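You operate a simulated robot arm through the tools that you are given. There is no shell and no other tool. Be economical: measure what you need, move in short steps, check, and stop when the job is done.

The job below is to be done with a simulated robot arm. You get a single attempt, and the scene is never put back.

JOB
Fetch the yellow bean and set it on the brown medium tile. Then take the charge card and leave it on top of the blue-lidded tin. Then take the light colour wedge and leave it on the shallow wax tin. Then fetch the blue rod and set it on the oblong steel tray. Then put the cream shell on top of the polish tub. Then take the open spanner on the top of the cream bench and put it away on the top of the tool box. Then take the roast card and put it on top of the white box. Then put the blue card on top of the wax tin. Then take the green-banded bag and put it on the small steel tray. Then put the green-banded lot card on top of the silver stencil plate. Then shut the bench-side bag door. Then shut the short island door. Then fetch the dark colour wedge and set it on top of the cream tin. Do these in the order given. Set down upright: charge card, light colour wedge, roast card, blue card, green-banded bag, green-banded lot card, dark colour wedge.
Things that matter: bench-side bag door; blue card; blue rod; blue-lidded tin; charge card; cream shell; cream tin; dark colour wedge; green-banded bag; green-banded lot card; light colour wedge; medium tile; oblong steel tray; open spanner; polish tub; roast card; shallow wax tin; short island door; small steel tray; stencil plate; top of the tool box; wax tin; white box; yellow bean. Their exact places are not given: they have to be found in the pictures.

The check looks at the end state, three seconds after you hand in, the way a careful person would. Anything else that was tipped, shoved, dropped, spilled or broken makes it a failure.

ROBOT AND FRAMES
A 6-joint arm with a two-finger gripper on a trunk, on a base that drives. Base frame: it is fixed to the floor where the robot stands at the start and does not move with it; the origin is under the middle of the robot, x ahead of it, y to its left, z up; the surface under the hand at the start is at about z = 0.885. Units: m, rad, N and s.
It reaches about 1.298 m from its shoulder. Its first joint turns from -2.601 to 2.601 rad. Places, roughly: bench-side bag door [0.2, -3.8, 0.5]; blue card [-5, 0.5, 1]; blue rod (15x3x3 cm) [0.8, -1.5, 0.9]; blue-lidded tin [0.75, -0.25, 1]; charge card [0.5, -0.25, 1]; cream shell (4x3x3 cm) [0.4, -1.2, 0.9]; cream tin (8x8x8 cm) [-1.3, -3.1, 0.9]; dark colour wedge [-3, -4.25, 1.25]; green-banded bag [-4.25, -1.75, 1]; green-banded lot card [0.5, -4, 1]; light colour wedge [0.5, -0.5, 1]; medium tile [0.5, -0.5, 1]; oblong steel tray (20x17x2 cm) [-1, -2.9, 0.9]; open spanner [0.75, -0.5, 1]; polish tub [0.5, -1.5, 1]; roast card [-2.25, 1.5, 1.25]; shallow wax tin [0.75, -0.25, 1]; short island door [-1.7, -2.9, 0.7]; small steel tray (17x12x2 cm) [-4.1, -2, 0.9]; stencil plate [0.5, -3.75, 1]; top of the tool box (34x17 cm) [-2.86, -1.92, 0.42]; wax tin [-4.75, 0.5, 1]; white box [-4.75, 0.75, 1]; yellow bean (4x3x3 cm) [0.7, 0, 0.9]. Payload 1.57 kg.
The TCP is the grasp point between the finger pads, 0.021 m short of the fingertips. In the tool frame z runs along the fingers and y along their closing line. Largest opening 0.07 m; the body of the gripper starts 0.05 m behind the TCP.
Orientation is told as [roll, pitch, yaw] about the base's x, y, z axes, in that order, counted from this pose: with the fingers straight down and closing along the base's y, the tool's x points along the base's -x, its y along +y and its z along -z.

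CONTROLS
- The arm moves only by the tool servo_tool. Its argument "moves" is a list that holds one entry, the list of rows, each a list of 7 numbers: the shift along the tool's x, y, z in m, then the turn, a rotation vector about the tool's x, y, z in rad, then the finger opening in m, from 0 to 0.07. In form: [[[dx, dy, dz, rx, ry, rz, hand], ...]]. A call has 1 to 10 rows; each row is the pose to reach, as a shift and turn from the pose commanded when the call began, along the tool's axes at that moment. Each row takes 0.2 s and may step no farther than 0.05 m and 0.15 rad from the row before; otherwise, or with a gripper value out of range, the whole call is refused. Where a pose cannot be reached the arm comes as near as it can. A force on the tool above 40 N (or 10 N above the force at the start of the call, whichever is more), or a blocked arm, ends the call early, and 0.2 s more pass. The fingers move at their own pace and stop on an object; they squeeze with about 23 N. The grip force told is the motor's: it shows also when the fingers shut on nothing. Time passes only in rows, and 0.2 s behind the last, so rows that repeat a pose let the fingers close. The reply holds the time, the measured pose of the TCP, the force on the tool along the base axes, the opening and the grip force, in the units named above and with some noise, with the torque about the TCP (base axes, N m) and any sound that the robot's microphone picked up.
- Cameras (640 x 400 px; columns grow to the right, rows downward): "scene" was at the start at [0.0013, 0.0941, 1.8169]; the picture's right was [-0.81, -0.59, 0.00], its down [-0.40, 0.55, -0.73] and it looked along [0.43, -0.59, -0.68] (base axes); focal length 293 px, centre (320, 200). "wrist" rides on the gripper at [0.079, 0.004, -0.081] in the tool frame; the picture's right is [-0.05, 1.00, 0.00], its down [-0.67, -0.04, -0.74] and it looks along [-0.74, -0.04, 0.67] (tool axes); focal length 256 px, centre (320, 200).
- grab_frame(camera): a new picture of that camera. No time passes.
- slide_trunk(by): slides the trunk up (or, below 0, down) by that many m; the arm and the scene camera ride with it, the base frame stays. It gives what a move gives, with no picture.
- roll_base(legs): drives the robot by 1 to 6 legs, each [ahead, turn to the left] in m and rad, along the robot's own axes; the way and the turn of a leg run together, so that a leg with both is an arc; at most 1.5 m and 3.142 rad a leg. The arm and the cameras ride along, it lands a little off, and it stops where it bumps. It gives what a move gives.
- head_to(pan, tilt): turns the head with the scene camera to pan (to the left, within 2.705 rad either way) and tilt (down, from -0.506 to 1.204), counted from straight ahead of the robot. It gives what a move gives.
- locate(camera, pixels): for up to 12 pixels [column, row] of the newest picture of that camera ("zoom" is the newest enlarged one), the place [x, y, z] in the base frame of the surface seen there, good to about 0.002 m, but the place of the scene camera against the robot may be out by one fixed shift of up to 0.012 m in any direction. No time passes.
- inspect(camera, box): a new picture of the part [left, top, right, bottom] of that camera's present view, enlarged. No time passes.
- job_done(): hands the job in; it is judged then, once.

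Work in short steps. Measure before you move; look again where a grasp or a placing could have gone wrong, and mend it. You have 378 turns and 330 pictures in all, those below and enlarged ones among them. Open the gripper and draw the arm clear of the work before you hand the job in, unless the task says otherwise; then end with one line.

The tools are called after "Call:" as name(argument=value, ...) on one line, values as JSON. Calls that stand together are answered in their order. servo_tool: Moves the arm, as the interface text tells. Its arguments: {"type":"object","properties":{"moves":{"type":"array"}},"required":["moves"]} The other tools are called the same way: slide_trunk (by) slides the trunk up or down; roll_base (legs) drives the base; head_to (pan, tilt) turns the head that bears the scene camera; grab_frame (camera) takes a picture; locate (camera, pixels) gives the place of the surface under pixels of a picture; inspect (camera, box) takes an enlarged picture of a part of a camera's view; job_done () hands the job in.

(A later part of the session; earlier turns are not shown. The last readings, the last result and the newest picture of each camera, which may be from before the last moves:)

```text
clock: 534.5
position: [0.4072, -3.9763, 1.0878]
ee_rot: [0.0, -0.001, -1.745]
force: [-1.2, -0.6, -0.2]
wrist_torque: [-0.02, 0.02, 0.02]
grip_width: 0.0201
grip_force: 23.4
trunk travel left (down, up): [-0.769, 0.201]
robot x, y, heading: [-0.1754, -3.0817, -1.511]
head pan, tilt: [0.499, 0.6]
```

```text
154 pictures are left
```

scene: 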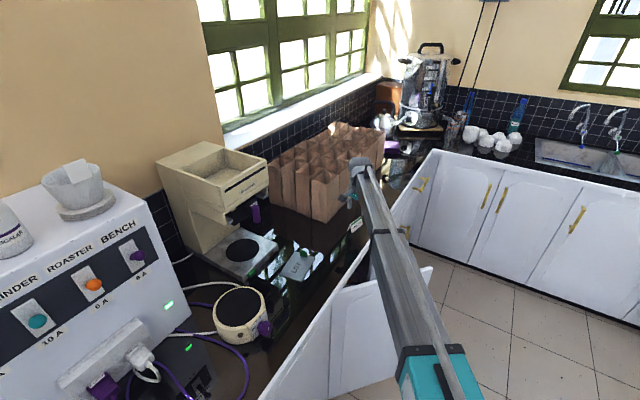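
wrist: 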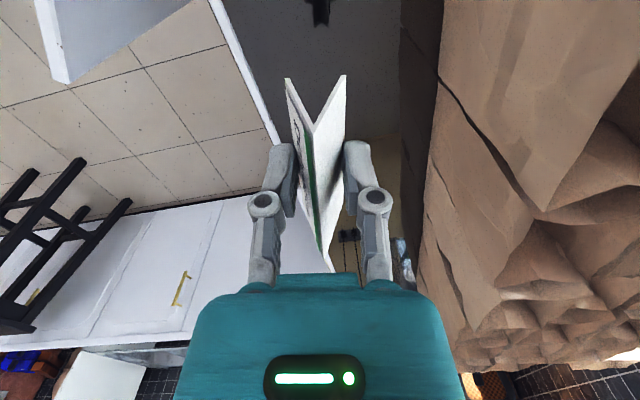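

Held. Zoom on the stencil plate and its surroundings.

Call:
inspect(camera="scene", box=[150, 130, 370, 350])

Call:
locate(camera="zoom", pixels=[[430, 390], [380, 420], [410, 440], [475, 390], [450, 360], [300, 210], [310, 240], [370, 340], [270, 340], [200, 210], [335, 150], [290, 530]])

```text
1.82 times, centred on (260, 240) of scene
```

zoom: 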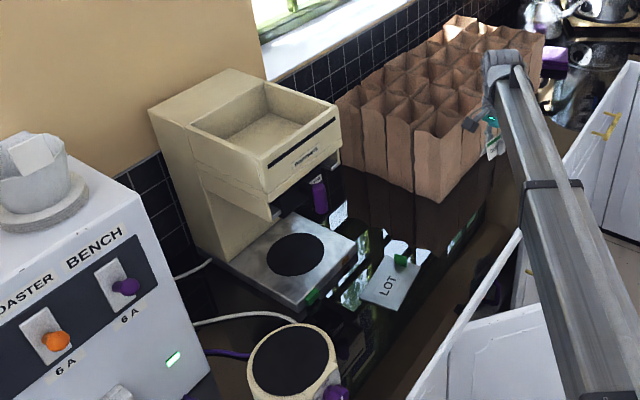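

```text
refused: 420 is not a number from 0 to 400
```

Call:
locate(camera="zoom", pixels=[[360, 295], [390, 310], [420, 262], [395, 245], [388, 285], [400, 262], [318, 190], [325, 140], [355, 240], [270, 220], [330, 390], [345, 105]])

```text
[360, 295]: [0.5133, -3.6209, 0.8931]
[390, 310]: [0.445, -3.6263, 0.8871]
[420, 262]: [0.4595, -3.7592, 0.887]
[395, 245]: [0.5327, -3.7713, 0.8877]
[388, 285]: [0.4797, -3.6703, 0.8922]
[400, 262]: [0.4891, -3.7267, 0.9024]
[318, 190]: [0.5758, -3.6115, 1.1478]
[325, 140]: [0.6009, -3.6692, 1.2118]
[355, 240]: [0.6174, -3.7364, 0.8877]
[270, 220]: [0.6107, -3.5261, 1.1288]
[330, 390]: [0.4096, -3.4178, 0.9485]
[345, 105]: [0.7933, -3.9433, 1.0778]
```

Plate centre ≈ (0.488, −3.694), tab at y ≈ −3.727; I'll set the card at (0.484, −3.667) along the plate. Move there.

Call:
servo_tool(moves=[[[0.0452, 0.0032, 0, 0, 0, -0.0407, 0], [0.0905, 0.0064, 0, 0, 0, -0.0814, 0], [0.1357, 0.0096, 0, 0, 0, -0.1221, 0], [0.181, 0.0128, 0, 0, 0, -0.1629, 0], [0.2262, 0.016, 0, 0, 0, -0.2036, 0], [0.2715, 0.0192, 0, 0, 0, -0.2443, 0], [0.3167, 0.0224, 0, 0, 0, -0.285, 0], [0.3167, 0.0224, 0, 0, 0, -0.285, 0]]])

Call:
grab_frame(camera="wrist")

Call:
inspect(camera="wrist", box=[220, 0, 420, 125])

```text
clock: 536.3
position: [0.484, -3.6644, 1.0875]
ee_rot: [-0.002, -0.002, -1.459]
force: [-0.5, 0.2, 0.0]
wrist_torque: [-0.01, -0.01, -0.01]
grip_width: 0.0203
grip_force: 23.0
trunk travel left (down, up): [-0.769, 0.201]
robot x, y, heading: [-0.1817, -3.0779, -1.514]
head pan, tilt: [0.499, 0.6]
```

```text
152 pictures are left
```

wrist: 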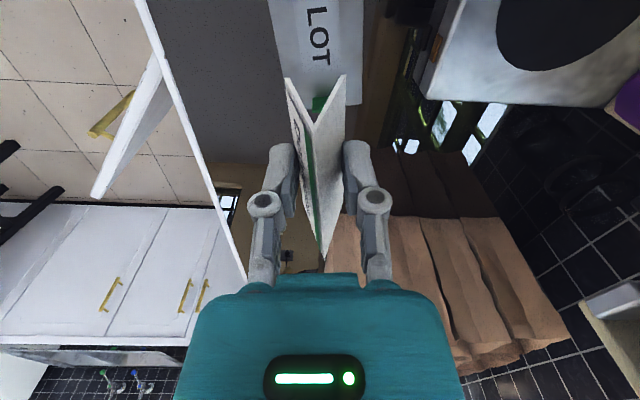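

```text
3.20 times, centred on (320, 62) of wrist
```

zoom: 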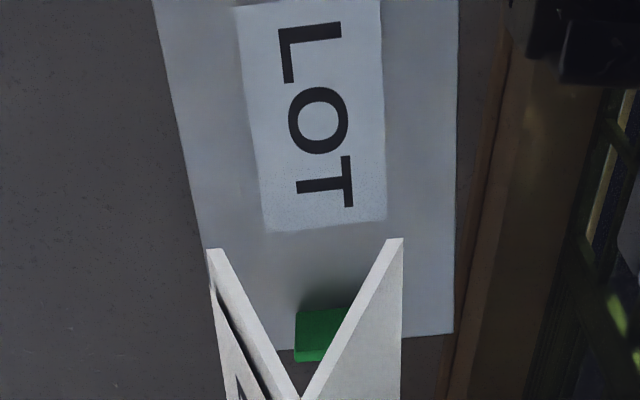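

Call:
locate(camera="zoom", pixels=[[175, 90], [455, 90], [455, 325], [195, 200], [320, 120], [310, 335], [320, 315], [320, 10], [160, 10], [457, 10]])

```text
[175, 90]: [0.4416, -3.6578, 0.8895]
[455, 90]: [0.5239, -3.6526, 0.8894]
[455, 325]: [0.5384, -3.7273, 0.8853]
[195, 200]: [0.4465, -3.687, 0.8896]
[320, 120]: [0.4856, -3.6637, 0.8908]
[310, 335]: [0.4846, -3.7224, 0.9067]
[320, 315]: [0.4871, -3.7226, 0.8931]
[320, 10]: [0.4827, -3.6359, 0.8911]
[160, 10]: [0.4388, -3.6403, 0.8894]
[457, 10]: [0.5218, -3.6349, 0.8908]
```

Plate top ≈ 0.890. Shift −4.6 mm in y and lower to TCP ≈ 0.914.

Call:
servo_tool(moves=[[[-0.0046, 0, 0, 0, 0, 0, 0], [-0.0046, 0, 0, 0, 0, 0, 0]]])

Call:
slide_trunk(by=-0.12)

Call:
grab_frame(camera="wrist")

Call:
grab_frame(camera="scene")

```text
clock: 536.9
position: [0.4845, -3.6704, 1.0878]
ee_rot: [-0.001, -0.002, -1.459]
force: [-0.1, 0.1, -0.6]
wrist_torque: [0.01, -0.02, 0.03]
grip_width: 0.02
grip_force: 22.6
trunk travel left (down, up): [-0.769, 0.201]
robot x, y, heading: [-0.1781, -3.0832, -1.514]
head pan, tilt: [0.499, 0.6]
```

```text
clock: 538.4
position: [0.4842, -3.6704, 0.9678]
ee_rot: [0.0, -0.001, -1.458]
force: [0.3, 0.6, -0.1]
wrist_torque: [0.02, -0.01, 0.01]
grip_width: 0.0199
grip_force: 23.0
trunk travel left (down, up): [-0.649, 0.321]
robot x, y, heading: [-0.1759, -3.0829, -1.515]
head pan, tilt: [0.499, 0.6]
```

```text
150 pictures are left
```

wrist: 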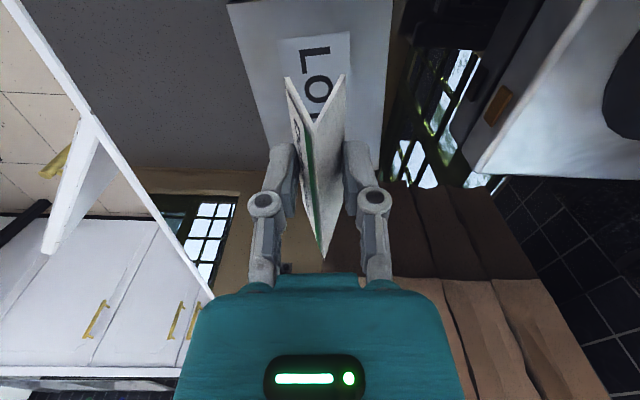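

```text
149 pictures are left
```

scene: 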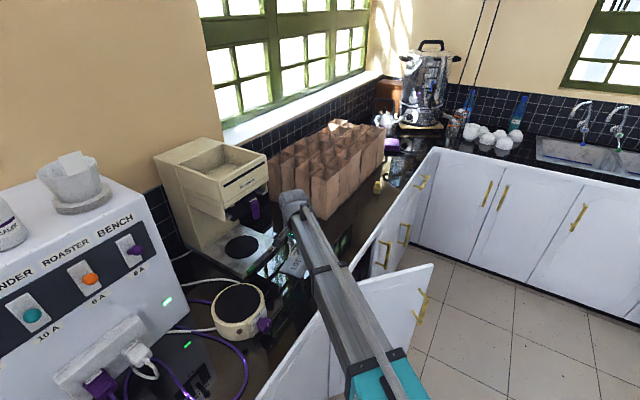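

Call:
locate(camera="wrist", pixels=[[240, 5], [385, 3], [310, 45], [262, 110], [380, 120], [315, 100]])

Call:
slide_trunk(by=-0.0525)

```text
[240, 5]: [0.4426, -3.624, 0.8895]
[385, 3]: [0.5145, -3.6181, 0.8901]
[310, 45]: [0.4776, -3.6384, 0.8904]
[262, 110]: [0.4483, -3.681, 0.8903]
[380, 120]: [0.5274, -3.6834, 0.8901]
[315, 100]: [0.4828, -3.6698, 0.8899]
```

```text
clock: 539.4
position: [0.484, -3.6703, 0.9157]
ee_rot: [-0.002, -0.003, -1.459]
force: [-0.2, 0.1, 0.1]
wrist_torque: [0.02, 0.04, 0.01]
grip_width: 0.02
grip_force: 22.6
trunk travel left (down, up): [-0.597, 0.373]
robot x, y, heading: [-0.1797, -3.082, -1.515]
head pan, tilt: [0.499, 0.6]
```

Lower 2 mm, release, rise, look.

Call:
slide_trunk(by=-0.0025)

Call:
servo_tool(moves=[[[0, 0, 0, 0, 0, 0, 0.024], [0, 0, 0, 0, 0, 0, 0.028], [0, 0, 0, 0, 0, 0, 0.036], [0, 0, 0, 0, 0, 0, 0.05], [0, 0, 0, 0, 0, 0, 0.05]]])

Call:
slide_trunk(by=0.15)

Call:
grab_frame(camera="wrist")

```text
clock: 539.9
position: [0.4843, -3.6706, 0.9137]
ee_rot: [0.0, -0.003, -1.458]
force: [1.5, -1.4, 9.0]
wrist_torque: [-0.01, -0.03, 0.0]
grip_width: 0.0198
grip_force: 22.9
trunk travel left (down, up): [-0.594, 0.376]
robot x, y, heading: [-0.1769, -3.0809, -1.515]
head pan, tilt: [0.499, 0.6]
```

```text
clock: 541.1
position: [0.4832, -3.6708, 0.9116]
ee_rot: [-0.001, 0.0, -1.459]
force: [0.1, 1.2, -0.1]
wrist_torque: [0.01, -0.04, 0.02]
grip_width: 0.05
grip_force: 0.1
trunk travel left (down, up): [-0.594, 0.376]
robot x, y, heading: [-0.1753, -3.0817, -1.518]
head pan, tilt: [0.499, 0.6]
```

```text
clock: 542.9
position: [0.4844, -3.6702, 1.0632]
ee_rot: [-0.002, -0.001, -1.459]
force: [0.9, 0.3, 0.2]
wrist_torque: [0.02, -0.01, -0.02]
grip_width: 0.0501
grip_force: 0.0
trunk travel left (down, up): [-0.744, 0.226]
robot x, y, heading: [-0.1771, -3.0812, -1.513]
head pan, tilt: [0.499, 0.6]
```

```text
148 pictures are left
```

wrist: 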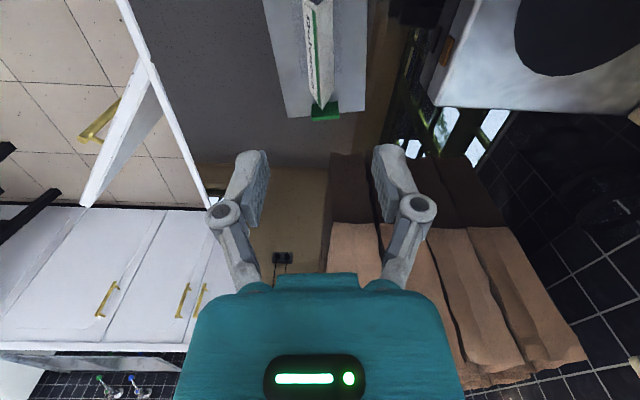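

Card stands on the plate. Raise and bring the hand over the aisle, then look at the open door.

Call:
slide_trunk(by=0.2)

Call:
servo_tool(moves=[[[0.0, -0.045, 0, 0, 0, 0, 0.03], [0.0, -0.09, 0, 0, 0, 0, 0.0], [0.0, -0.135, 0, 0, 0, 0, 0.0], [0.0, -0.18, 0, 0, 0, 0, 0.0], [0.0, -0.225, 0, 0, 0, 0, 0.0], [0.0, -0.27, 0, 0, 0, 0, 0.0], [0.0, -0.315, 0, 0, 0, 0, 0.0], [0.0, -0.36, 0, 0, 0, 0, 0.0], [0.0, -0.405, 0, 0, 0, 0, 0.0], [0.0, -0.45, 0, 0, 0, 0, 0.0]]])

Call:
head_to(pan=0.35, tilt=0.85)

Call:
grab_frame(camera="scene")

```text
clock: 545.0
position: [0.4839, -3.6709, 1.2637]
ee_rot: [-0.002, 0.0, -1.461]
force: [0.1, 0.4, -0.2]
wrist_torque: [-0.01, 0.01, 0.02]
grip_width: 0.0498
grip_force: 0.0
trunk travel left (down, up): [-0.944, 0.026]
robot x, y, heading: [-0.1764, -3.0842, -1.513]
head pan, tilt: [0.499, 0.6]
```

```text
clock: 547.2
position: [0.0344, -3.7195, 1.2629]
ee_rot: [0.001, -0.002, -1.459]
force: [0.0, -0.2, 0.6]
wrist_torque: [0.01, 0.02, -0.01]
grip_width: 0.0
grip_force: 22.5
trunk travel left (down, up): [-0.944, 0.026]
robot x, y, heading: [-0.1746, -3.0784, -1.511]
head pan, tilt: [0.499, 0.6]
```

```text
clock: 548.0
position: [0.0374, -3.7204, 1.2629]
ee_rot: [0.0, 0.001, -1.459]
force: [0.5, -0.4, -0.4]
wrist_torque: [-0.02, -0.01, 0.03]
grip_width: 0.0002
grip_force: 23.5
trunk travel left (down, up): [-0.944, 0.026]
robot x, y, heading: [-0.1781, -3.0793, -1.519]
head pan, tilt: [0.351, 0.85]
```

```text
147 pictures are left
```

scene: 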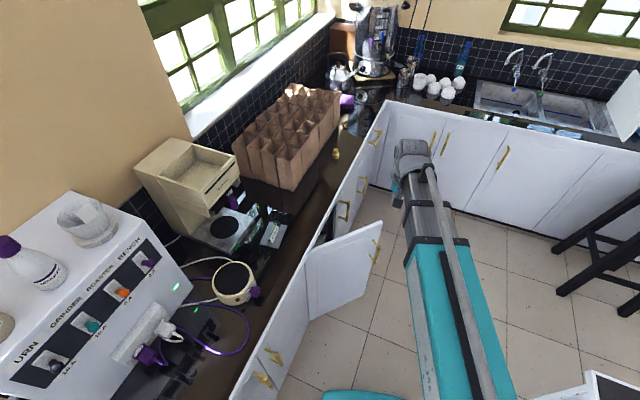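

Locate door edges: hinge top (307,248), free top (382,222), free bottom (370,290), handle (375,250).

Call:
inspect(camera="scene", box=[280, 190, 420, 330])

Call:
locate(camera="scene", pixels=[[308, 250], [381, 224], [369, 285], [375, 252], [312, 315], [345, 240], [340, 270], [305, 300], [338, 210], [330, 225]])

```text
2.86 times, centred on (350, 260) of scene
```

zoom: 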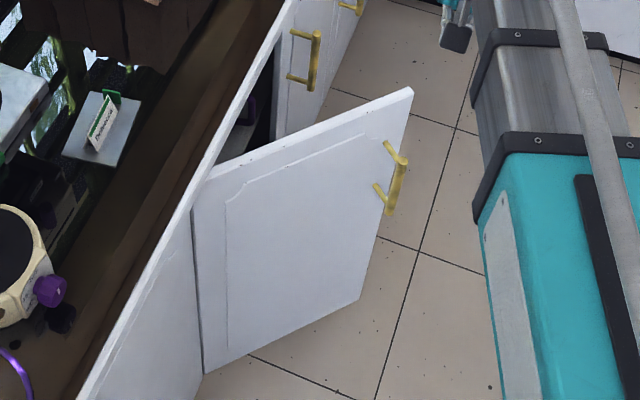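

```text
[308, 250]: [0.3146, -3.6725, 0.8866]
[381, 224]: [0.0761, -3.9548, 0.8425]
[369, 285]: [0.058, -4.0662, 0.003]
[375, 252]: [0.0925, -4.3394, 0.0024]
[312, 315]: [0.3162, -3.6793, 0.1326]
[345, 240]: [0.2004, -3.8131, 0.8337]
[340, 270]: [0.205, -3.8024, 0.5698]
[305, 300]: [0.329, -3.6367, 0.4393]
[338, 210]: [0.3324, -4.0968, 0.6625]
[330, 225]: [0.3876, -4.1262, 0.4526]
```

Door: hinge (0.316, −3.676), free end (0.076, −3.955), top 0.84. I'll push its outer face at ~0.25 m from the hinge with the closed fingers. Go to (0.107, −3.826) and lower to z 0.79.

Call:
servo_tool(moves=[[[-0.037, 0.019, 0, 0, 0, 0, 0], [-0.075, 0.039, 0, 0, 0, 0, 0], [-0.112, 0.058, 0, 0, 0, 0, 0], [-0.112, 0.058, 0, 0, 0, 0, 0]]])

Call:
slide_trunk(by=-0.3)

Call:
grab_frame(camera="wrist")

Call:
grab_frame(camera="scene")

```text
clock: 549.0
position: [0.1067, -3.824, 1.263]
ee_rot: [0.0, -0.001, -1.459]
force: [1.0, 0.1, -0.4]
wrist_torque: [0.02, -0.02, 0.02]
grip_width: 0.0
grip_force: 23.0
trunk travel left (down, up): [-0.944, 0.026]
robot x, y, heading: [-0.1775, -3.0845, -1.517]
head pan, tilt: [0.351, 0.85]
```

```text
clock: 552.0
position: [0.1069, -3.8253, 0.9625]
ee_rot: [-0.002, -0.001, -1.459]
force: [0.4, 0.4, 0.8]
wrist_torque: [0.01, 0.01, 0.0]
grip_width: 0.0001
grip_force: 22.9
trunk travel left (down, up): [-0.644, 0.326]
robot x, y, heading: [-0.1764, -3.0811, -1.515]
head pan, tilt: [0.351, 0.85]
```

```text
145 pictures are left
```

wrist: 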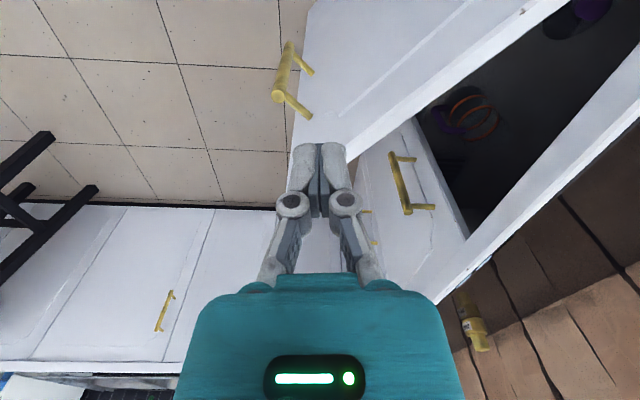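

```text
144 pictures are left
```

scene: 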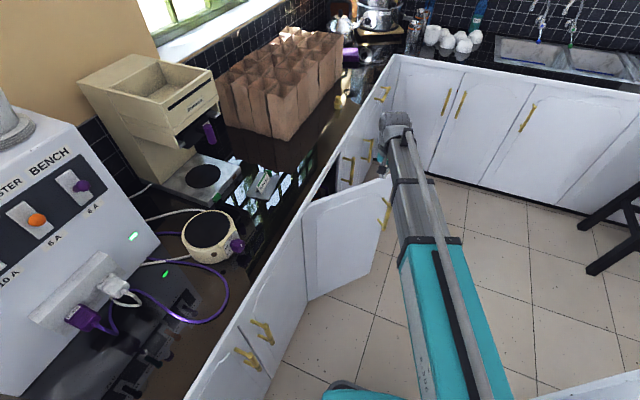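

Call:
locate(camera="wrist", pixels=[[350, 148], [330, 140], [450, 85], [340, 120], [310, 115], [278, 95], [290, 45], [380, 90], [440, 30], [310, 70]])

```text
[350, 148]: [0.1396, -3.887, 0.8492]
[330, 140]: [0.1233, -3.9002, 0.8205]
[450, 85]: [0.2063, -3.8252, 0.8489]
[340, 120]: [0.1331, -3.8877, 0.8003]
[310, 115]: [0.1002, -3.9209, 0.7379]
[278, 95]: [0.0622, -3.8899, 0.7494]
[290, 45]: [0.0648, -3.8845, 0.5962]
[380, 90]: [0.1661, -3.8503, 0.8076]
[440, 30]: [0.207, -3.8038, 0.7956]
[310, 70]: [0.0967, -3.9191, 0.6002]
```

Face is 6 cm from the fingers at radius 0.24. Lower to z 0.79 and push along the arc, first part.

Call:
slide_trunk(by=-0.172)

Call:
servo_tool(moves=[[[-0.0175, 0.016, 0, 0, 0, 0, 0], [-0.0349, 0.0321, 0, 0, 0, 0, 0], [-0.0486, 0.0443, 0, 0, 0, 0, 0], [-0.0623, 0.0566, 0, 0, 0, 0, 0], [-0.0754, 0.0729, 0, 0, 0, 0, 0], [-0.0885, 0.0893, 0, 0, 0, 0, 0], [-0.0985, 0.1077, 0, 0, 0, 0, 0], [-0.1086, 0.126, 0, 0, 0, 0, 0]]])

Call:
grab_frame(camera="scene")

```text
clock: 553.9
position: [0.1058, -3.8235, 0.7911]
ee_rot: [-0.002, 0.0, -1.459]
force: [0.1, 0.4, 0.1]
wrist_torque: [-0.02, 0.03, -0.05]
grip_width: 0.0
grip_force: 23.1
trunk travel left (down, up): [-0.472, 0.498]
robot x, y, heading: [-0.1769, -3.0813, -1.513]
head pan, tilt: [0.351, 0.85]
```

```text
clock: 555.7
position: [0.2439, -3.9189, 0.7898]
ee_rot: [-0.001, 0.001, -1.462]
force: [0.0, 0.1, 0.6]
wrist_torque: [0.03, 0.0, -0.02]
grip_width: 0.0002
grip_force: 23.0
trunk travel left (down, up): [-0.472, 0.498]
robot x, y, heading: [-0.1785, -3.08, -1.515]
head pan, tilt: [0.351, 0.85]
```

```text
143 pictures are left
```

scene: 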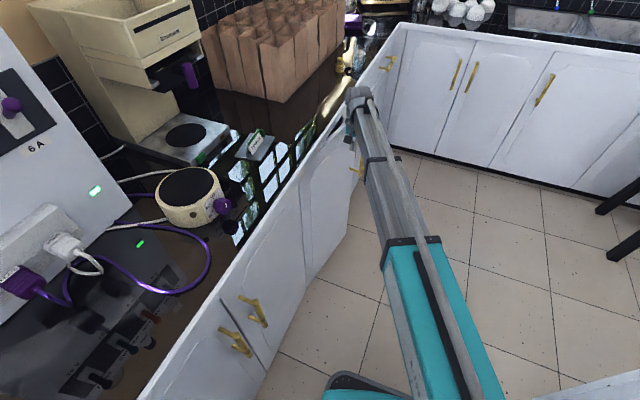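

Door follows. Finish the push slowly.

Call:
servo_tool(moves=[[[-0.006, 0.0159, 0, 0, 0, 0, 0], [-0.0117, 0.0318, 0, 0, 0, 0, 0], [-0.015, 0.046, 0, 0, 0, 0, 0], [-0.018, 0.0605, 0, 0, 0, 0, 0], [-0.0184, 0.0645, 0, 0, 0, 0, 0], [-0.0188, 0.0684, 0, 0, 0, 0, 0]]])

Call:
grab_frame(camera="scene")

Call:
grab_frame(camera="wrist")

```text
clock: 556.6
position: [0.2839, -3.9273, 0.7914]
ee_rot: [-0.009, 0.004, -1.463]
force: [-7.6, 0.0, -0.1]
wrist_torque: [-0.03, -0.77, -0.01]
grip_width: 0.0001
grip_force: 22.9
trunk travel left (down, up): [-0.472, 0.498]
robot x, y, heading: [-0.1733, -3.0826, -1.515]
head pan, tilt: [0.351, 0.85]
stopped in row 4: the force on the tool passed its limit at 55 N (the readings are from after the stop); the commanded pose is now the measured one
```

```text
142 pictures are left
```

scene: 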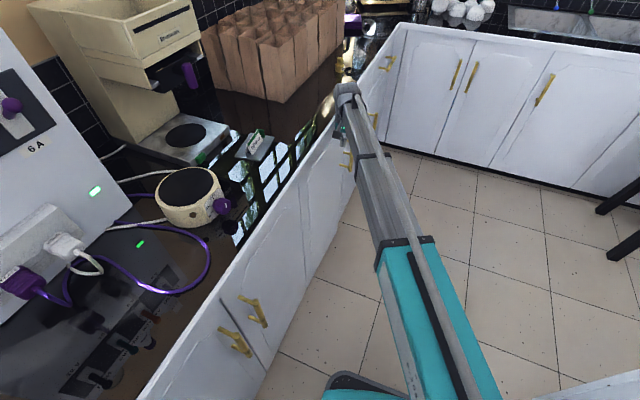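

```text
141 pictures are left
```

wrist: 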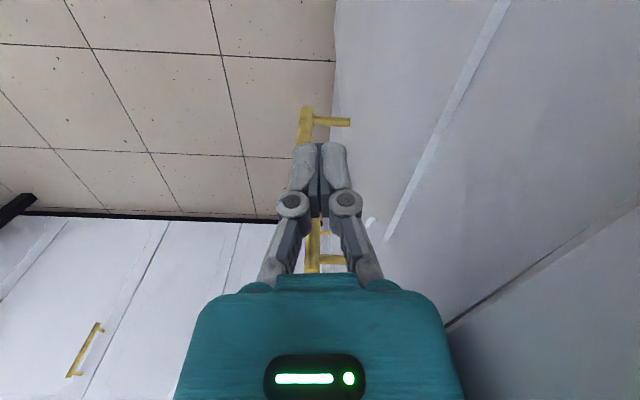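

Force limit hit at x 0.284: probably closed. Back off and measure the door face against its neighbours.

Call:
servo_tool(moves=[[[0.0, -0.04, 0, 0, 0, 0, 0], [0.0, -0.08, 0, 0, 0, 0, 0], [0.0, -0.12, 0, 0, 0, 0, 0], [0.0, -0.16, 0, 0, 0, 0, 0], [0.0, -0.2, 0, 0, 0, 0, 0]]])

Call:
slide_trunk(by=0.4)

Call:
grab_frame(camera="scene")

Call:
grab_frame(camera="wrist")

```text
clock: 557.8
position: [0.0873, -3.9489, 0.7903]
ee_rot: [-0.009, 0.004, -1.463]
force: [0.0, 0.5, 0.0]
wrist_torque: [-0.03, -0.01, 0.01]
grip_width: 0.0
grip_force: 22.5
trunk travel left (down, up): [-0.472, 0.498]
robot x, y, heading: [-0.1767, -3.0813, -1.51]
head pan, tilt: [0.351, 0.85]
```

```text
clock: 561.6
position: [0.0861, -3.9504, 1.1903]
ee_rot: [-0.007, 0.003, -1.463]
force: [-0.4, 0.0, 0.3]
wrist_torque: [-0.01, -0.01, 0.02]
grip_width: 0.0001
grip_force: 23.3
trunk travel left (down, up): [-0.872, 0.098]
robot x, y, heading: [-0.1795, -3.0836, -1.513]
head pan, tilt: [0.351, 0.85]
```

```text
140 pictures are left
```

scene: 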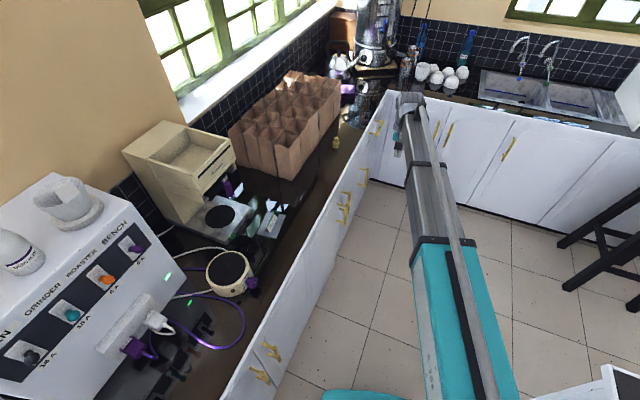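

```text
139 pictures are left
```

wrist: 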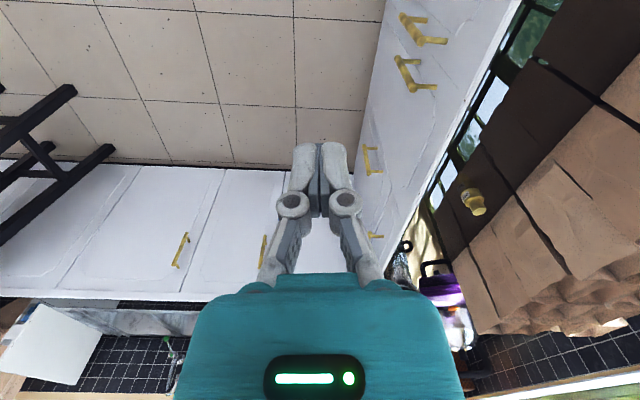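

Door looks shut; zoom to check flushness.

Call:
inspect(camera="wrist", box=[340, 0, 532, 120])

Call:
locate(camera="zoom", pixels=[[300, 30], [400, 60], [200, 130], [320, 100], [150, 300], [300, 250], [110, 200], [270, 200], [170, 220], [450, 30]])

```text
3.33 times, centred on (436, 60) of wrist
```

zoom: 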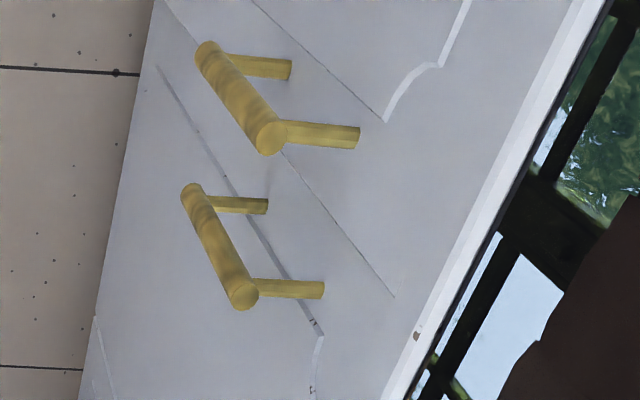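

```text
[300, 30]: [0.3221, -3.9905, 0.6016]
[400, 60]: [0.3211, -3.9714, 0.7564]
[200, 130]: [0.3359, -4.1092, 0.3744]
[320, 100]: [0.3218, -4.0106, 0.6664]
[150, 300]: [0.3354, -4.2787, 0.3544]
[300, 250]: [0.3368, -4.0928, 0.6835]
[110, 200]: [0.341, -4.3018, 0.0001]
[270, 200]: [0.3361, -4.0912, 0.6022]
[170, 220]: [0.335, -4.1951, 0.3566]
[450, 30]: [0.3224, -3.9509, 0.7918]
```

Call:
inspect(camera="scene", box=[270, 160, 400, 330])

Call:
locate(camera="scene", pixels=[[275, 320], [290, 305], [300, 290], [315, 270], [325, 250], [333, 240], [352, 205], [358, 195], [285, 290], [262, 330]])

```text
2.35 times, centred on (335, 245) of scene
```

zoom: 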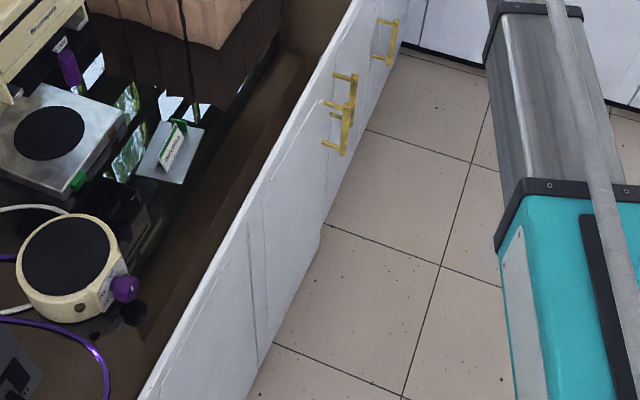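

```text
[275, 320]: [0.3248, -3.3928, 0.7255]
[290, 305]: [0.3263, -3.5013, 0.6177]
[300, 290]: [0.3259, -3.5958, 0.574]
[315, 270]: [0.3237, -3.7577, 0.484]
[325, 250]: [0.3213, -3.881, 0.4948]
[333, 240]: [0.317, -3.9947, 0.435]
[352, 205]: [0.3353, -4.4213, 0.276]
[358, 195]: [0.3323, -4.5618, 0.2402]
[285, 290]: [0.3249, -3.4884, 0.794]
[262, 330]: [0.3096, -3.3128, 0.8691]
```

The door is still ~2° ajar (face x 0.317 vs 0.335): the hand's body met the counter lip. I'll turn the hand to point +x and pitch it so the fingertips lead.

Call:
servo_tool(moves=[[[0, 0, 0, 0, 0, 0.145, 0], [0, 0, 0, 0, 0, 0.29, 0], [0, 0, 0, 0, 0, 0.435, 0], [0, 0, 0, 0, 0, 0.58, 0], [0, 0, 0, 0, 0, 0.725, 0], [0, 0, 0, 0, 0, 0.87, 0], [0, 0, 0, 0, 0, 1.015, 0], [0, 0, 0, 0, 0, 1.16, 0], [0, 0, 0, 0, 0, 1.305, 0], [0, 0, 0, 0, 0, 1.45, 0]]])

Call:
servo_tool(moves=[[[0, 0, 0, 0, 0, 0.115, 0], [0, 0, 0, 0, 0, 0.228, 0], [0, 0, 0, 0, 0, 0.228, 0]]])

Call:
servo_tool(moves=[[[0.0257, 0, -0.0018, 0, 0.143, 0, 0], [0.0508, 0, -0.0073, 0, 0.286, 0, 0], [0.0749, 0, -0.0163, 0, 0.429, 0, 0], [0.0973, 0, -0.0286, 0, 0.571, 0, 0], [0.1179, 0, -0.044, 0, 0.714, 0, 0], [0.1361, 0, -0.0622, 0, 0.857, 0, 0], [0.1515, 0, -0.0827, 0, 1.0, 0, 0], [0.1515, 0, -0.0827, 0, 1.0, 0, 0]]])

Call:
grab_frame(camera="scene")

```text
clock: 563.8
position: [0.0862, -3.9498, 1.1915]
ee_rot: [-0.004, -0.01, -2.916]
force: [0.8, 0.1, 0.3]
wrist_torque: [0.02, 0.01, 0.01]
grip_width: 0.0001
grip_force: 23.0
trunk travel left (down, up): [-0.872, 0.098]
robot x, y, heading: [-0.1776, -3.0793, -1.513]
head pan, tilt: [0.351, 0.85]
```

```text
clock: 564.6
position: [0.0879, -3.9505, 1.1903]
ee_rot: [-0.001, -0.007, 3.139]
force: [0.9, 0.7, 0.2]
wrist_torque: [0.0, 0.02, -0.02]
grip_width: 0.0
grip_force: 23.2
trunk travel left (down, up): [-0.872, 0.098]
robot x, y, heading: [-0.1773, -3.0845, -1.511]
head pan, tilt: [0.351, 0.85]
```

```text
clock: 566.4
position: [0.2388, -3.9497, 1.2745]
ee_rot: [-0.003, 0.99, 3.14]
force: [0.6, 0.6, 0.6]
wrist_torque: [0.01, -0.01, 0.0]
grip_width: 0.0
grip_force: 23.4
out of reach, approached as far as the arm can: row 6, 7, 8
trunk travel left (down, up): [-0.872, 0.098]
robot x, y, heading: [-0.18, -3.0827, -1.513]
head pan, tilt: [0.351, 0.85]
```

```text
136 pictures are left
```

scene: 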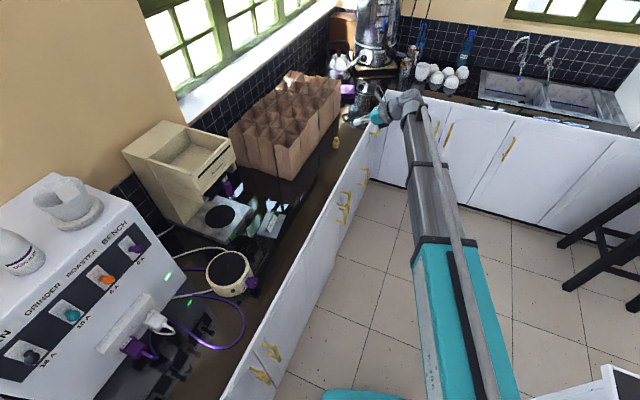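

Lower to z ≈ 0.72 with the tips ~6 cm off the door face.

Call:
slide_trunk(by=-0.4)

Call:
slide_trunk(by=-0.155)

Call:
grab_frame(camera="wrist")

Call:
grab_frame(camera="scene")

```text
clock: 570.2
position: [0.2405, -3.9507, 0.8756]
ee_rot: [-0.004, 0.989, 3.139]
force: [-0.1, -0.3, 0.3]
wrist_torque: [0.02, 0.0, -0.02]
grip_width: 0.0
grip_force: 23.1
trunk travel left (down, up): [-0.472, 0.498]
robot x, y, heading: [-0.1759, -3.0812, -1.515]
head pan, tilt: [0.351, 0.85]
```

```text
clock: 572.0
position: [0.2388, -3.9502, 0.7191]
ee_rot: [-0.003, 0.99, 3.139]
force: [0.1, -0.8, -0.6]
wrist_torque: [0.0, 0.02, 0.01]
grip_width: 0.0
grip_force: 23.0
trunk travel left (down, up): [-0.317, 0.653]
robot x, y, heading: [-0.1793, -3.0804, -1.511]
head pan, tilt: [0.351, 0.85]
```

```text
135 pictures are left
```

wrist: 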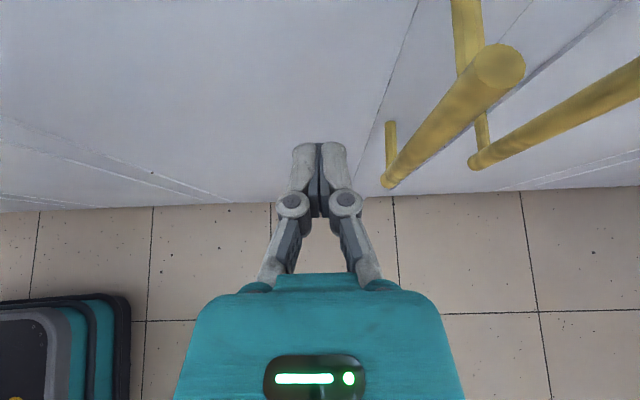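

```text
134 pictures are left
```

scene: 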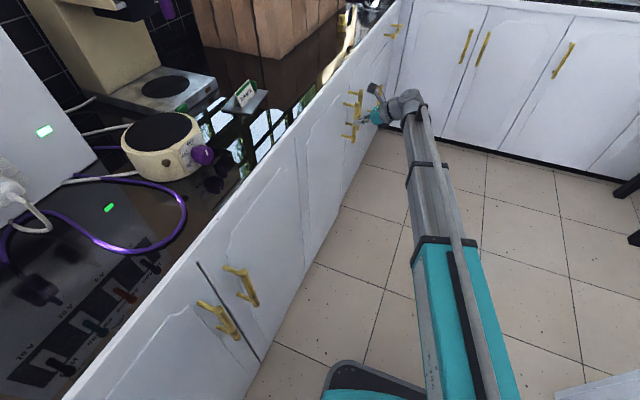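

Push forward in +x slowly to x ≈ 0.318.

Call:
servo_tool(moves=[[[0.0165, 0, 0.0251, 0, 0, 0, 0], [0.0302, 0, 0.046, 0, 0, 0, 0], [0.0329, 0, 0.0502, 0, 0, 0, 0], [0.0357, 0, 0.0543, 0, 0, 0, 0], [0.0384, 0, 0.0585, 0, 0, 0, 0], [0.0412, 0, 0.0627, 0, 0, 0, 0], [0.0439, 0, 0.0669, 0, 0, 0, 0]]])

Call:
grab_frame(camera="wrist")

```text
clock: 573.6
position: [0.314, -3.949, 0.7199]
ee_rot: [-0.002, 0.987, 3.138]
force: [-35.7, 4.2, -2.6]
wrist_torque: [0.14, 0.19, 0.13]
grip_width: 0.0061
grip_force: 28.8
trunk travel left (down, up): [-0.317, 0.653]
robot x, y, heading: [-0.1755, -3.0801, -1.514]
head pan, tilt: [0.351, 0.85]
```

```text
133 pictures are left
```

wrist: 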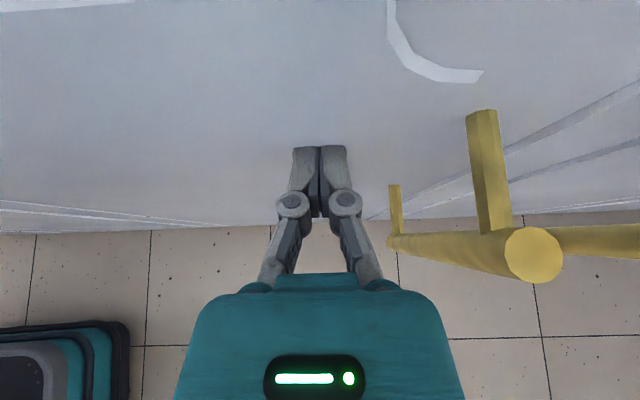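

Pressing at −36 N: the door is likely against its stop. Back off and measure again.

Call:
servo_tool(moves=[[[-0.0165, 0, -0.0251, 0, 0, 0, 0], [-0.0384, 0, -0.0585, 0, 0, 0, 0], [-0.06, 0, -0.0914, 0, 0, 0, 0], [-0.08, 0, -0.122, 0, 0, 0, 0]]])

Call:
grab_frame(camera="wrist")

Call:
locate(camera="wrist", pixels=[[100, 100], [200, 100], [300, 60], [360, 80], [400, 30], [440, 20], [560, 30], [600, 60], [500, 100], [20, 120]])

```text
clock: 574.6
position: [0.1736, -3.9532, 0.7186]
ee_rot: [-0.003, 0.989, 3.138]
force: [0.2, 0.5, -0.1]
wrist_torque: [0.03, 0.0, 0.01]
grip_width: 0.0001
grip_force: 28.4
trunk travel left (down, up): [-0.317, 0.653]
robot x, y, heading: [-0.1761, -3.0822, -1.517]
head pan, tilt: [0.351, 0.85]
```

```text
132 pictures are left
```

wrist: 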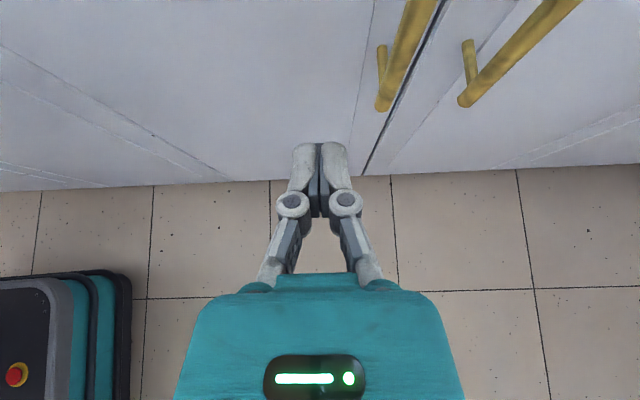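

```text
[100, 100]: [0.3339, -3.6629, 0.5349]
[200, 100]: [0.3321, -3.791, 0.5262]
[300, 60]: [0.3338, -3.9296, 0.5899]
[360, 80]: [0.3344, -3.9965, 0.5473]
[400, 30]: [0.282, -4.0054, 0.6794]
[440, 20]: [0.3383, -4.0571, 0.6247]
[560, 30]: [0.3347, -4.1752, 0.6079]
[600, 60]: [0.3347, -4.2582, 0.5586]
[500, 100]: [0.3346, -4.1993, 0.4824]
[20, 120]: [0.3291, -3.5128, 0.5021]
```

Door is flush now (0.334). Raise, level the hand, and then drive around to the island's west side.

Call:
slide_trunk(by=0.4)

Call:
slide_trunk(by=0.22)

Call:
servo_tool(moves=[[[-0.0257, 0, -0.0018, 0, -0.143, 0, 0], [-0.0508, 0, -0.0073, 0, -0.286, 0, 0], [-0.0749, 0, -0.0163, 0, -0.429, 0, 0], [-0.0973, 0, -0.0286, 0, -0.571, 0, 0], [-0.1179, 0, -0.044, 0, -0.714, 0, 0], [-0.1361, 0, -0.0622, 0, -0.857, 0, 0], [-0.1505, 0, -0.0815, 0, -0.99, 0, 0], [-0.1505, 0, -0.0815, 0, -0.99, 0, 0]]])

Call:
grab_frame(camera="scene")

```text
clock: 578.5
position: [0.1723, -3.9534, 1.1197]
ee_rot: [-0.002, 0.99, 3.138]
force: [0.1, 0.4, 0.2]
wrist_torque: [0.0, 0.02, 0.0]
grip_width: 0.0001
grip_force: 28.9
trunk travel left (down, up): [-0.717, 0.253]
robot x, y, heading: [-0.1818, -3.0802, -1.519]
head pan, tilt: [0.351, 0.85]
```

```text
clock: 580.8
position: [0.1722, -3.955, 1.3389]
ee_rot: [-0.003, 0.99, 3.138]
force: [-0.6, 0.4, -1.4]
wrist_torque: [-0.01, -0.01, -0.01]
grip_width: 0.0001
grip_force: 28.1
trunk travel left (down, up): [-0.937, 0.033]
robot x, y, heading: [-0.1765, -3.0791, -1.514]
head pan, tilt: [0.351, 0.85]
```

```text
clock: 582.6
position: [0.0203, -3.9555, 1.2552]
ee_rot: [-0.002, -0.005, -3.142]
force: [-0.1, -0.1, -1.1]
wrist_torque: [0.01, 0.01, 0.02]
grip_width: 0.0
grip_force: 28.0
trunk travel left (down, up): [-0.937, 0.033]
robot x, y, heading: [-0.1758, -3.0823, -1.517]
head pan, tilt: [0.351, 0.85]
```

```text
131 pictures are left
```

scene: 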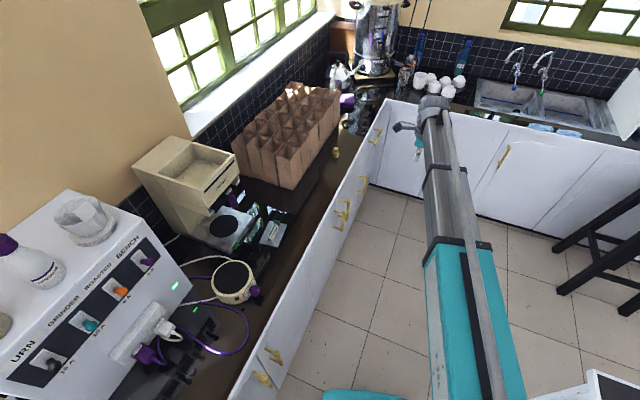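

Call:
servo_tool(moves=[[[0, -0.045, 0, 0, 0, 0, 0.03], [0, -0.09, 0, 0, 0, 0, 0.03], [0, -0.135, 0, 0, 0, 0, 0.03], [0, -0.18, 0, 0, 0, 0, 0.03], [0, -0.225, 0, 0, 0, 0, 0.03], [0, -0.27, 0, 0, 0, 0, 0.03]]])

Call:
roll_base(legs=[[-1.5, 0], [-0.4, 0], [0, -1.62], [1.5, 0], [0.35, 0]])

Call:
head_to(pan=1.5, tilt=0.7)

Call:
grab_frame(camera="scene")

```text
clock: 584.0
position: [0.0206, -3.6825, 1.2557]
ee_rot: [-0.001, -0.001, -3.142]
force: [0.5, -0.5, 0.1]
wrist_torque: [-0.02, 0.01, 0.0]
grip_width: 0.0301
grip_force: 0.1
out of reach, approached as far as the arm can: row 6
trunk travel left (down, up): [-0.937, 0.033]
robot x, y, heading: [-0.1792, -3.0791, -1.516]
head pan, tilt: [0.351, 0.85]
```

```text
clock: 612.6
position: [-2.7617, -1.4411, 1.2556]
ee_rot: [-0.001, -0.003, 1.568]
force: [-0.2, -0.7, 0.1]
wrist_torque: [0.0, -0.02, 0.04]
grip_width: 0.0299
grip_force: 0.1
trunk travel left (down, up): [-0.937, 0.033]
robot x, y, heading: [-2.1623, -1.2428, -3.089]
head pan, tilt: [0.351, 0.85]
```

```text
clock: 614.0
position: [-2.7615, -1.4414, 1.2568]
ee_rot: [-0.002, -0.002, 1.566]
force: [0.5, -0.6, 0.2]
wrist_torque: [0.03, -0.01, 0.01]
grip_width: 0.0301
grip_force: 0.0
trunk travel left (down, up): [-0.937, 0.033]
robot x, y, heading: [-2.156, -1.2383, -3.081]
head pan, tilt: [1.499, 0.7]
```

```text
130 pictures are left
```

scene: 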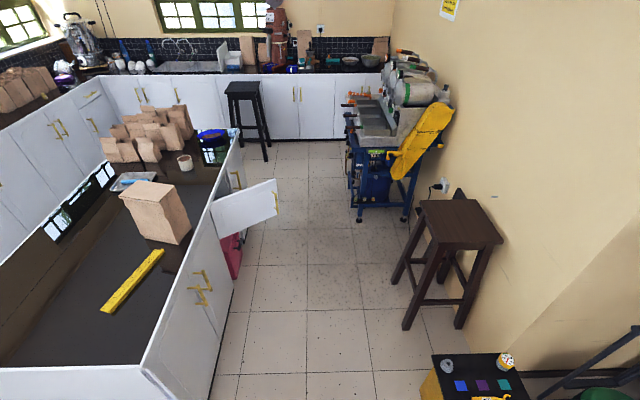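

Call:
inspect(camera="scene", box=[160, 130, 320, 290])

Call:
locate(camera="scene", pixels=[[212, 208], [277, 180], [278, 213], [216, 235], [245, 205], [275, 200], [232, 245], [243, 160], [350, 205], [405, 215], [400, 320], [155, 370]])

```text
2.50 times, centred on (240, 210) of scene
```

zoom: 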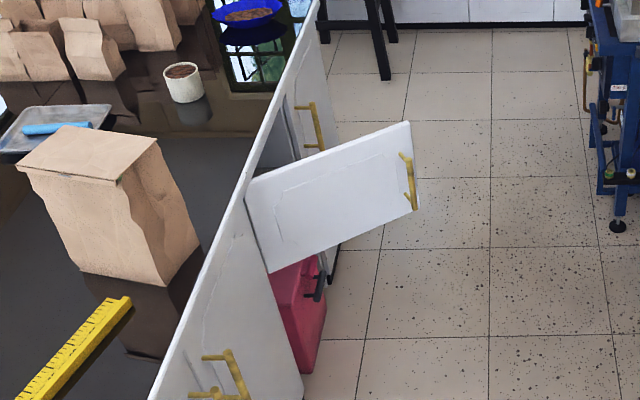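

```text
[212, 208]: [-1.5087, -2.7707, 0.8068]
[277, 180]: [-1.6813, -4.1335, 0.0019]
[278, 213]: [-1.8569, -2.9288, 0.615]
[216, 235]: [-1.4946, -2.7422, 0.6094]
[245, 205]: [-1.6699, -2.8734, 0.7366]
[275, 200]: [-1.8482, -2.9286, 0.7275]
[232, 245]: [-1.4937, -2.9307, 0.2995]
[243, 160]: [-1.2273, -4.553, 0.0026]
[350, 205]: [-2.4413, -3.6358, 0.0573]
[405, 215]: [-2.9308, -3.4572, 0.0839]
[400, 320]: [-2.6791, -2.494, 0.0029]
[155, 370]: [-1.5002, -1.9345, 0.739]
```

Short island door: hinge ≈ (−1.50, −2.765), free end ≈ (−1.86, −2.93), z 0.59–0.81. Drive to about (−2.12, −1.93) facing −y.

Call:
roll_base(legs=[[0, 1.51], [0.7, 0]])

Call:
head_to(pan=0.35, tilt=0.8)

Call:
grab_frame(camera="scene")

```text
clock: 624.1
position: [-2.0355, -2.5784, 1.2553]
ee_rot: [-0.001, -0.001, 3.048]
force: [0.4, -0.2, 0.5]
wrist_torque: [0.0, 0.01, 0.01]
grip_width: 0.0298
grip_force: 0.2
trunk travel left (down, up): [-0.937, 0.033]
robot x, y, heading: [-2.176, -1.9569, -1.61]
head pan, tilt: [1.499, 0.7]
```

```text
clock: 625.5
position: [-2.0352, -2.5786, 1.2555]
ee_rot: [-0.002, -0.004, 3.047]
force: [0.2, -0.1, -0.3]
wrist_torque: [-0.02, 0.02, 0.02]
grip_width: 0.0298
grip_force: 0.1
trunk travel left (down, up): [-0.937, 0.033]
robot x, y, heading: [-2.1763, -1.9585, -1.609]
head pan, tilt: [0.351, 0.799]
```

```text
128 pictures are left
```

scene: 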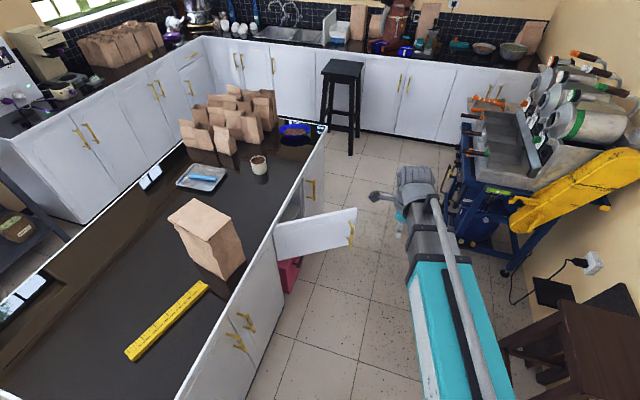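

Turn the hand toward pointing SE (yaw 2.356) and pitch to 1.0.

Call:
servo_tool(moves=[[[0, 0, 0, 0, 0, 0.138, 0], [0, 0, 0, 0, 0, 0.276, 0], [0, 0, 0, 0, 0, 0.414, 0], [0, 0, 0, 0, 0, 0.552, 0], [0, 0, 0, 0, 0, 0.69, 0], [0, 0, 0, 0, 0, 0.69, 0]]])

Call:
servo_tool(moves=[[[0.0257, 0, -0.0018, 0, 0.143, 0, 0], [0.0508, 0, -0.0073, 0, 0.286, 0, 0], [0.0749, 0, -0.0163, 0, 0.429, 0, 0], [0.0973, 0, -0.0286, 0, 0.571, 0, 0], [0.1179, 0, -0.044, 0, 0.714, 0, 0], [0.1361, 0, -0.0622, 0, 0.857, 0, 0], [0.1515, 0, -0.0827, 0, 1.0, 0, 0], [0.1515, 0, -0.0827, 0, 1.0, 0, 0]]])

Call:
inspect(camera="scene", box=[240, 170, 400, 330])

Call:
locate(camera="scene", pixels=[[276, 225], [356, 209], [356, 245], [278, 258], [300, 240], [330, 235], [315, 218], [351, 230]])

```text
clock: 626.9
position: [-2.0358, -2.5779, 1.2555]
ee_rot: [0.0, -0.002, 2.356]
force: [0.2, 0.2, 0.3]
wrist_torque: [0.0, 0.01, -0.01]
grip_width: 0.0001
grip_force: 22.6
trunk travel left (down, up): [-0.937, 0.033]
robot x, y, heading: [-2.1749, -1.9637, -1.611]
head pan, tilt: [0.351, 0.799]
```

```text
clock: 628.7
position: [-1.9296, -2.6871, 1.3411]
ee_rot: [-0.002, 0.999, 2.355]
force: [0.6, -0.2, 0.1]
wrist_torque: [0.03, 0.0, 0.03]
grip_width: 0.0001
grip_force: 22.9
out of reach, approached as far as the arm can: row 3
trunk travel left (down, up): [-0.937, 0.033]
robot x, y, heading: [-2.1764, -1.9585, -1.606]
head pan, tilt: [0.351, 0.799]
```

```text
2.50 times, centred on (320, 250) of scene
```

zoom: 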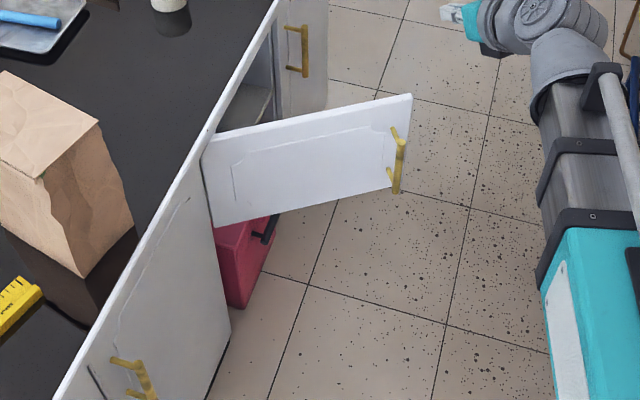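

```text
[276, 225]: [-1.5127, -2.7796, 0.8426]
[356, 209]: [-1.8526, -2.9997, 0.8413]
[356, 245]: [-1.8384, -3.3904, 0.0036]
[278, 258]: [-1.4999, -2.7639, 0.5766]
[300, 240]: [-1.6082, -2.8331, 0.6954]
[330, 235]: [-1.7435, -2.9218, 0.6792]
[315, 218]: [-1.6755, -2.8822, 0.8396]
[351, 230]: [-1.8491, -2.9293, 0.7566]
```

Door direction: hinge (−1.505, −2.766), angle −147°, radius 0.42. Move to the start point (−1.811, −2.847) and lower to z 0.71.

Call:
servo_tool(moves=[[[0.0213, 0.0058, 0.0332, 0, 0, 0, 0], [0.0426, 0.0116, 0.0663, 0, 0, 0, 0], [0.0639, 0.0174, 0.0995, 0, 0, 0, 0], [0.0852, 0.0232, 0.1326, 0, 0, 0, 0], [0.1065, 0.029, 0.1658, 0, 0, 0, 0], [0.1065, 0.029, 0.1658, 0, 0, 0, 0]]])

Call:
slide_trunk(by=-0.4)

Call:
grab_frame(camera="wrist")

Call:
grab_frame(camera="scene")

```text
clock: 630.1
position: [-1.8077, -2.845, 1.3419]
ee_rot: [-0.003, 0.999, 2.357]
force: [0.1, -0.1, -0.3]
wrist_torque: [0.01, -0.04, 0.0]
grip_width: 0.0002
grip_force: 22.7
trunk travel left (down, up): [-0.937, 0.033]
robot x, y, heading: [-2.1758, -1.9627, -1.609]
head pan, tilt: [0.351, 0.799]
```

```text
clock: 633.9
position: [-1.8082, -2.8455, 0.9404]
ee_rot: [-0.002, 0.998, 2.357]
force: [-0.2, 0.4, -0.1]
wrist_torque: [0.01, 0.0, 0.0]
grip_width: 0.0002
grip_force: 23.3
trunk travel left (down, up): [-0.537, 0.433]
robot x, y, heading: [-2.1756, -1.965, -1.611]
head pan, tilt: [0.351, 0.799]
```

```text
126 pictures are left
```

wrist: 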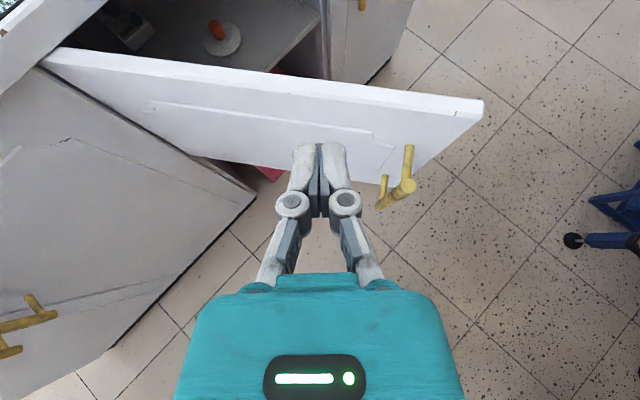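

```text
125 pictures are left
```

scene: 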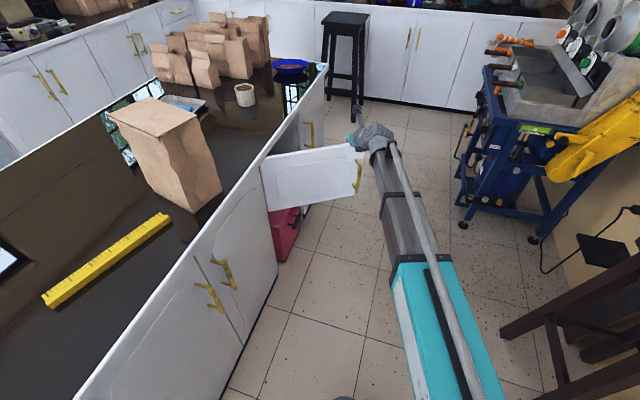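

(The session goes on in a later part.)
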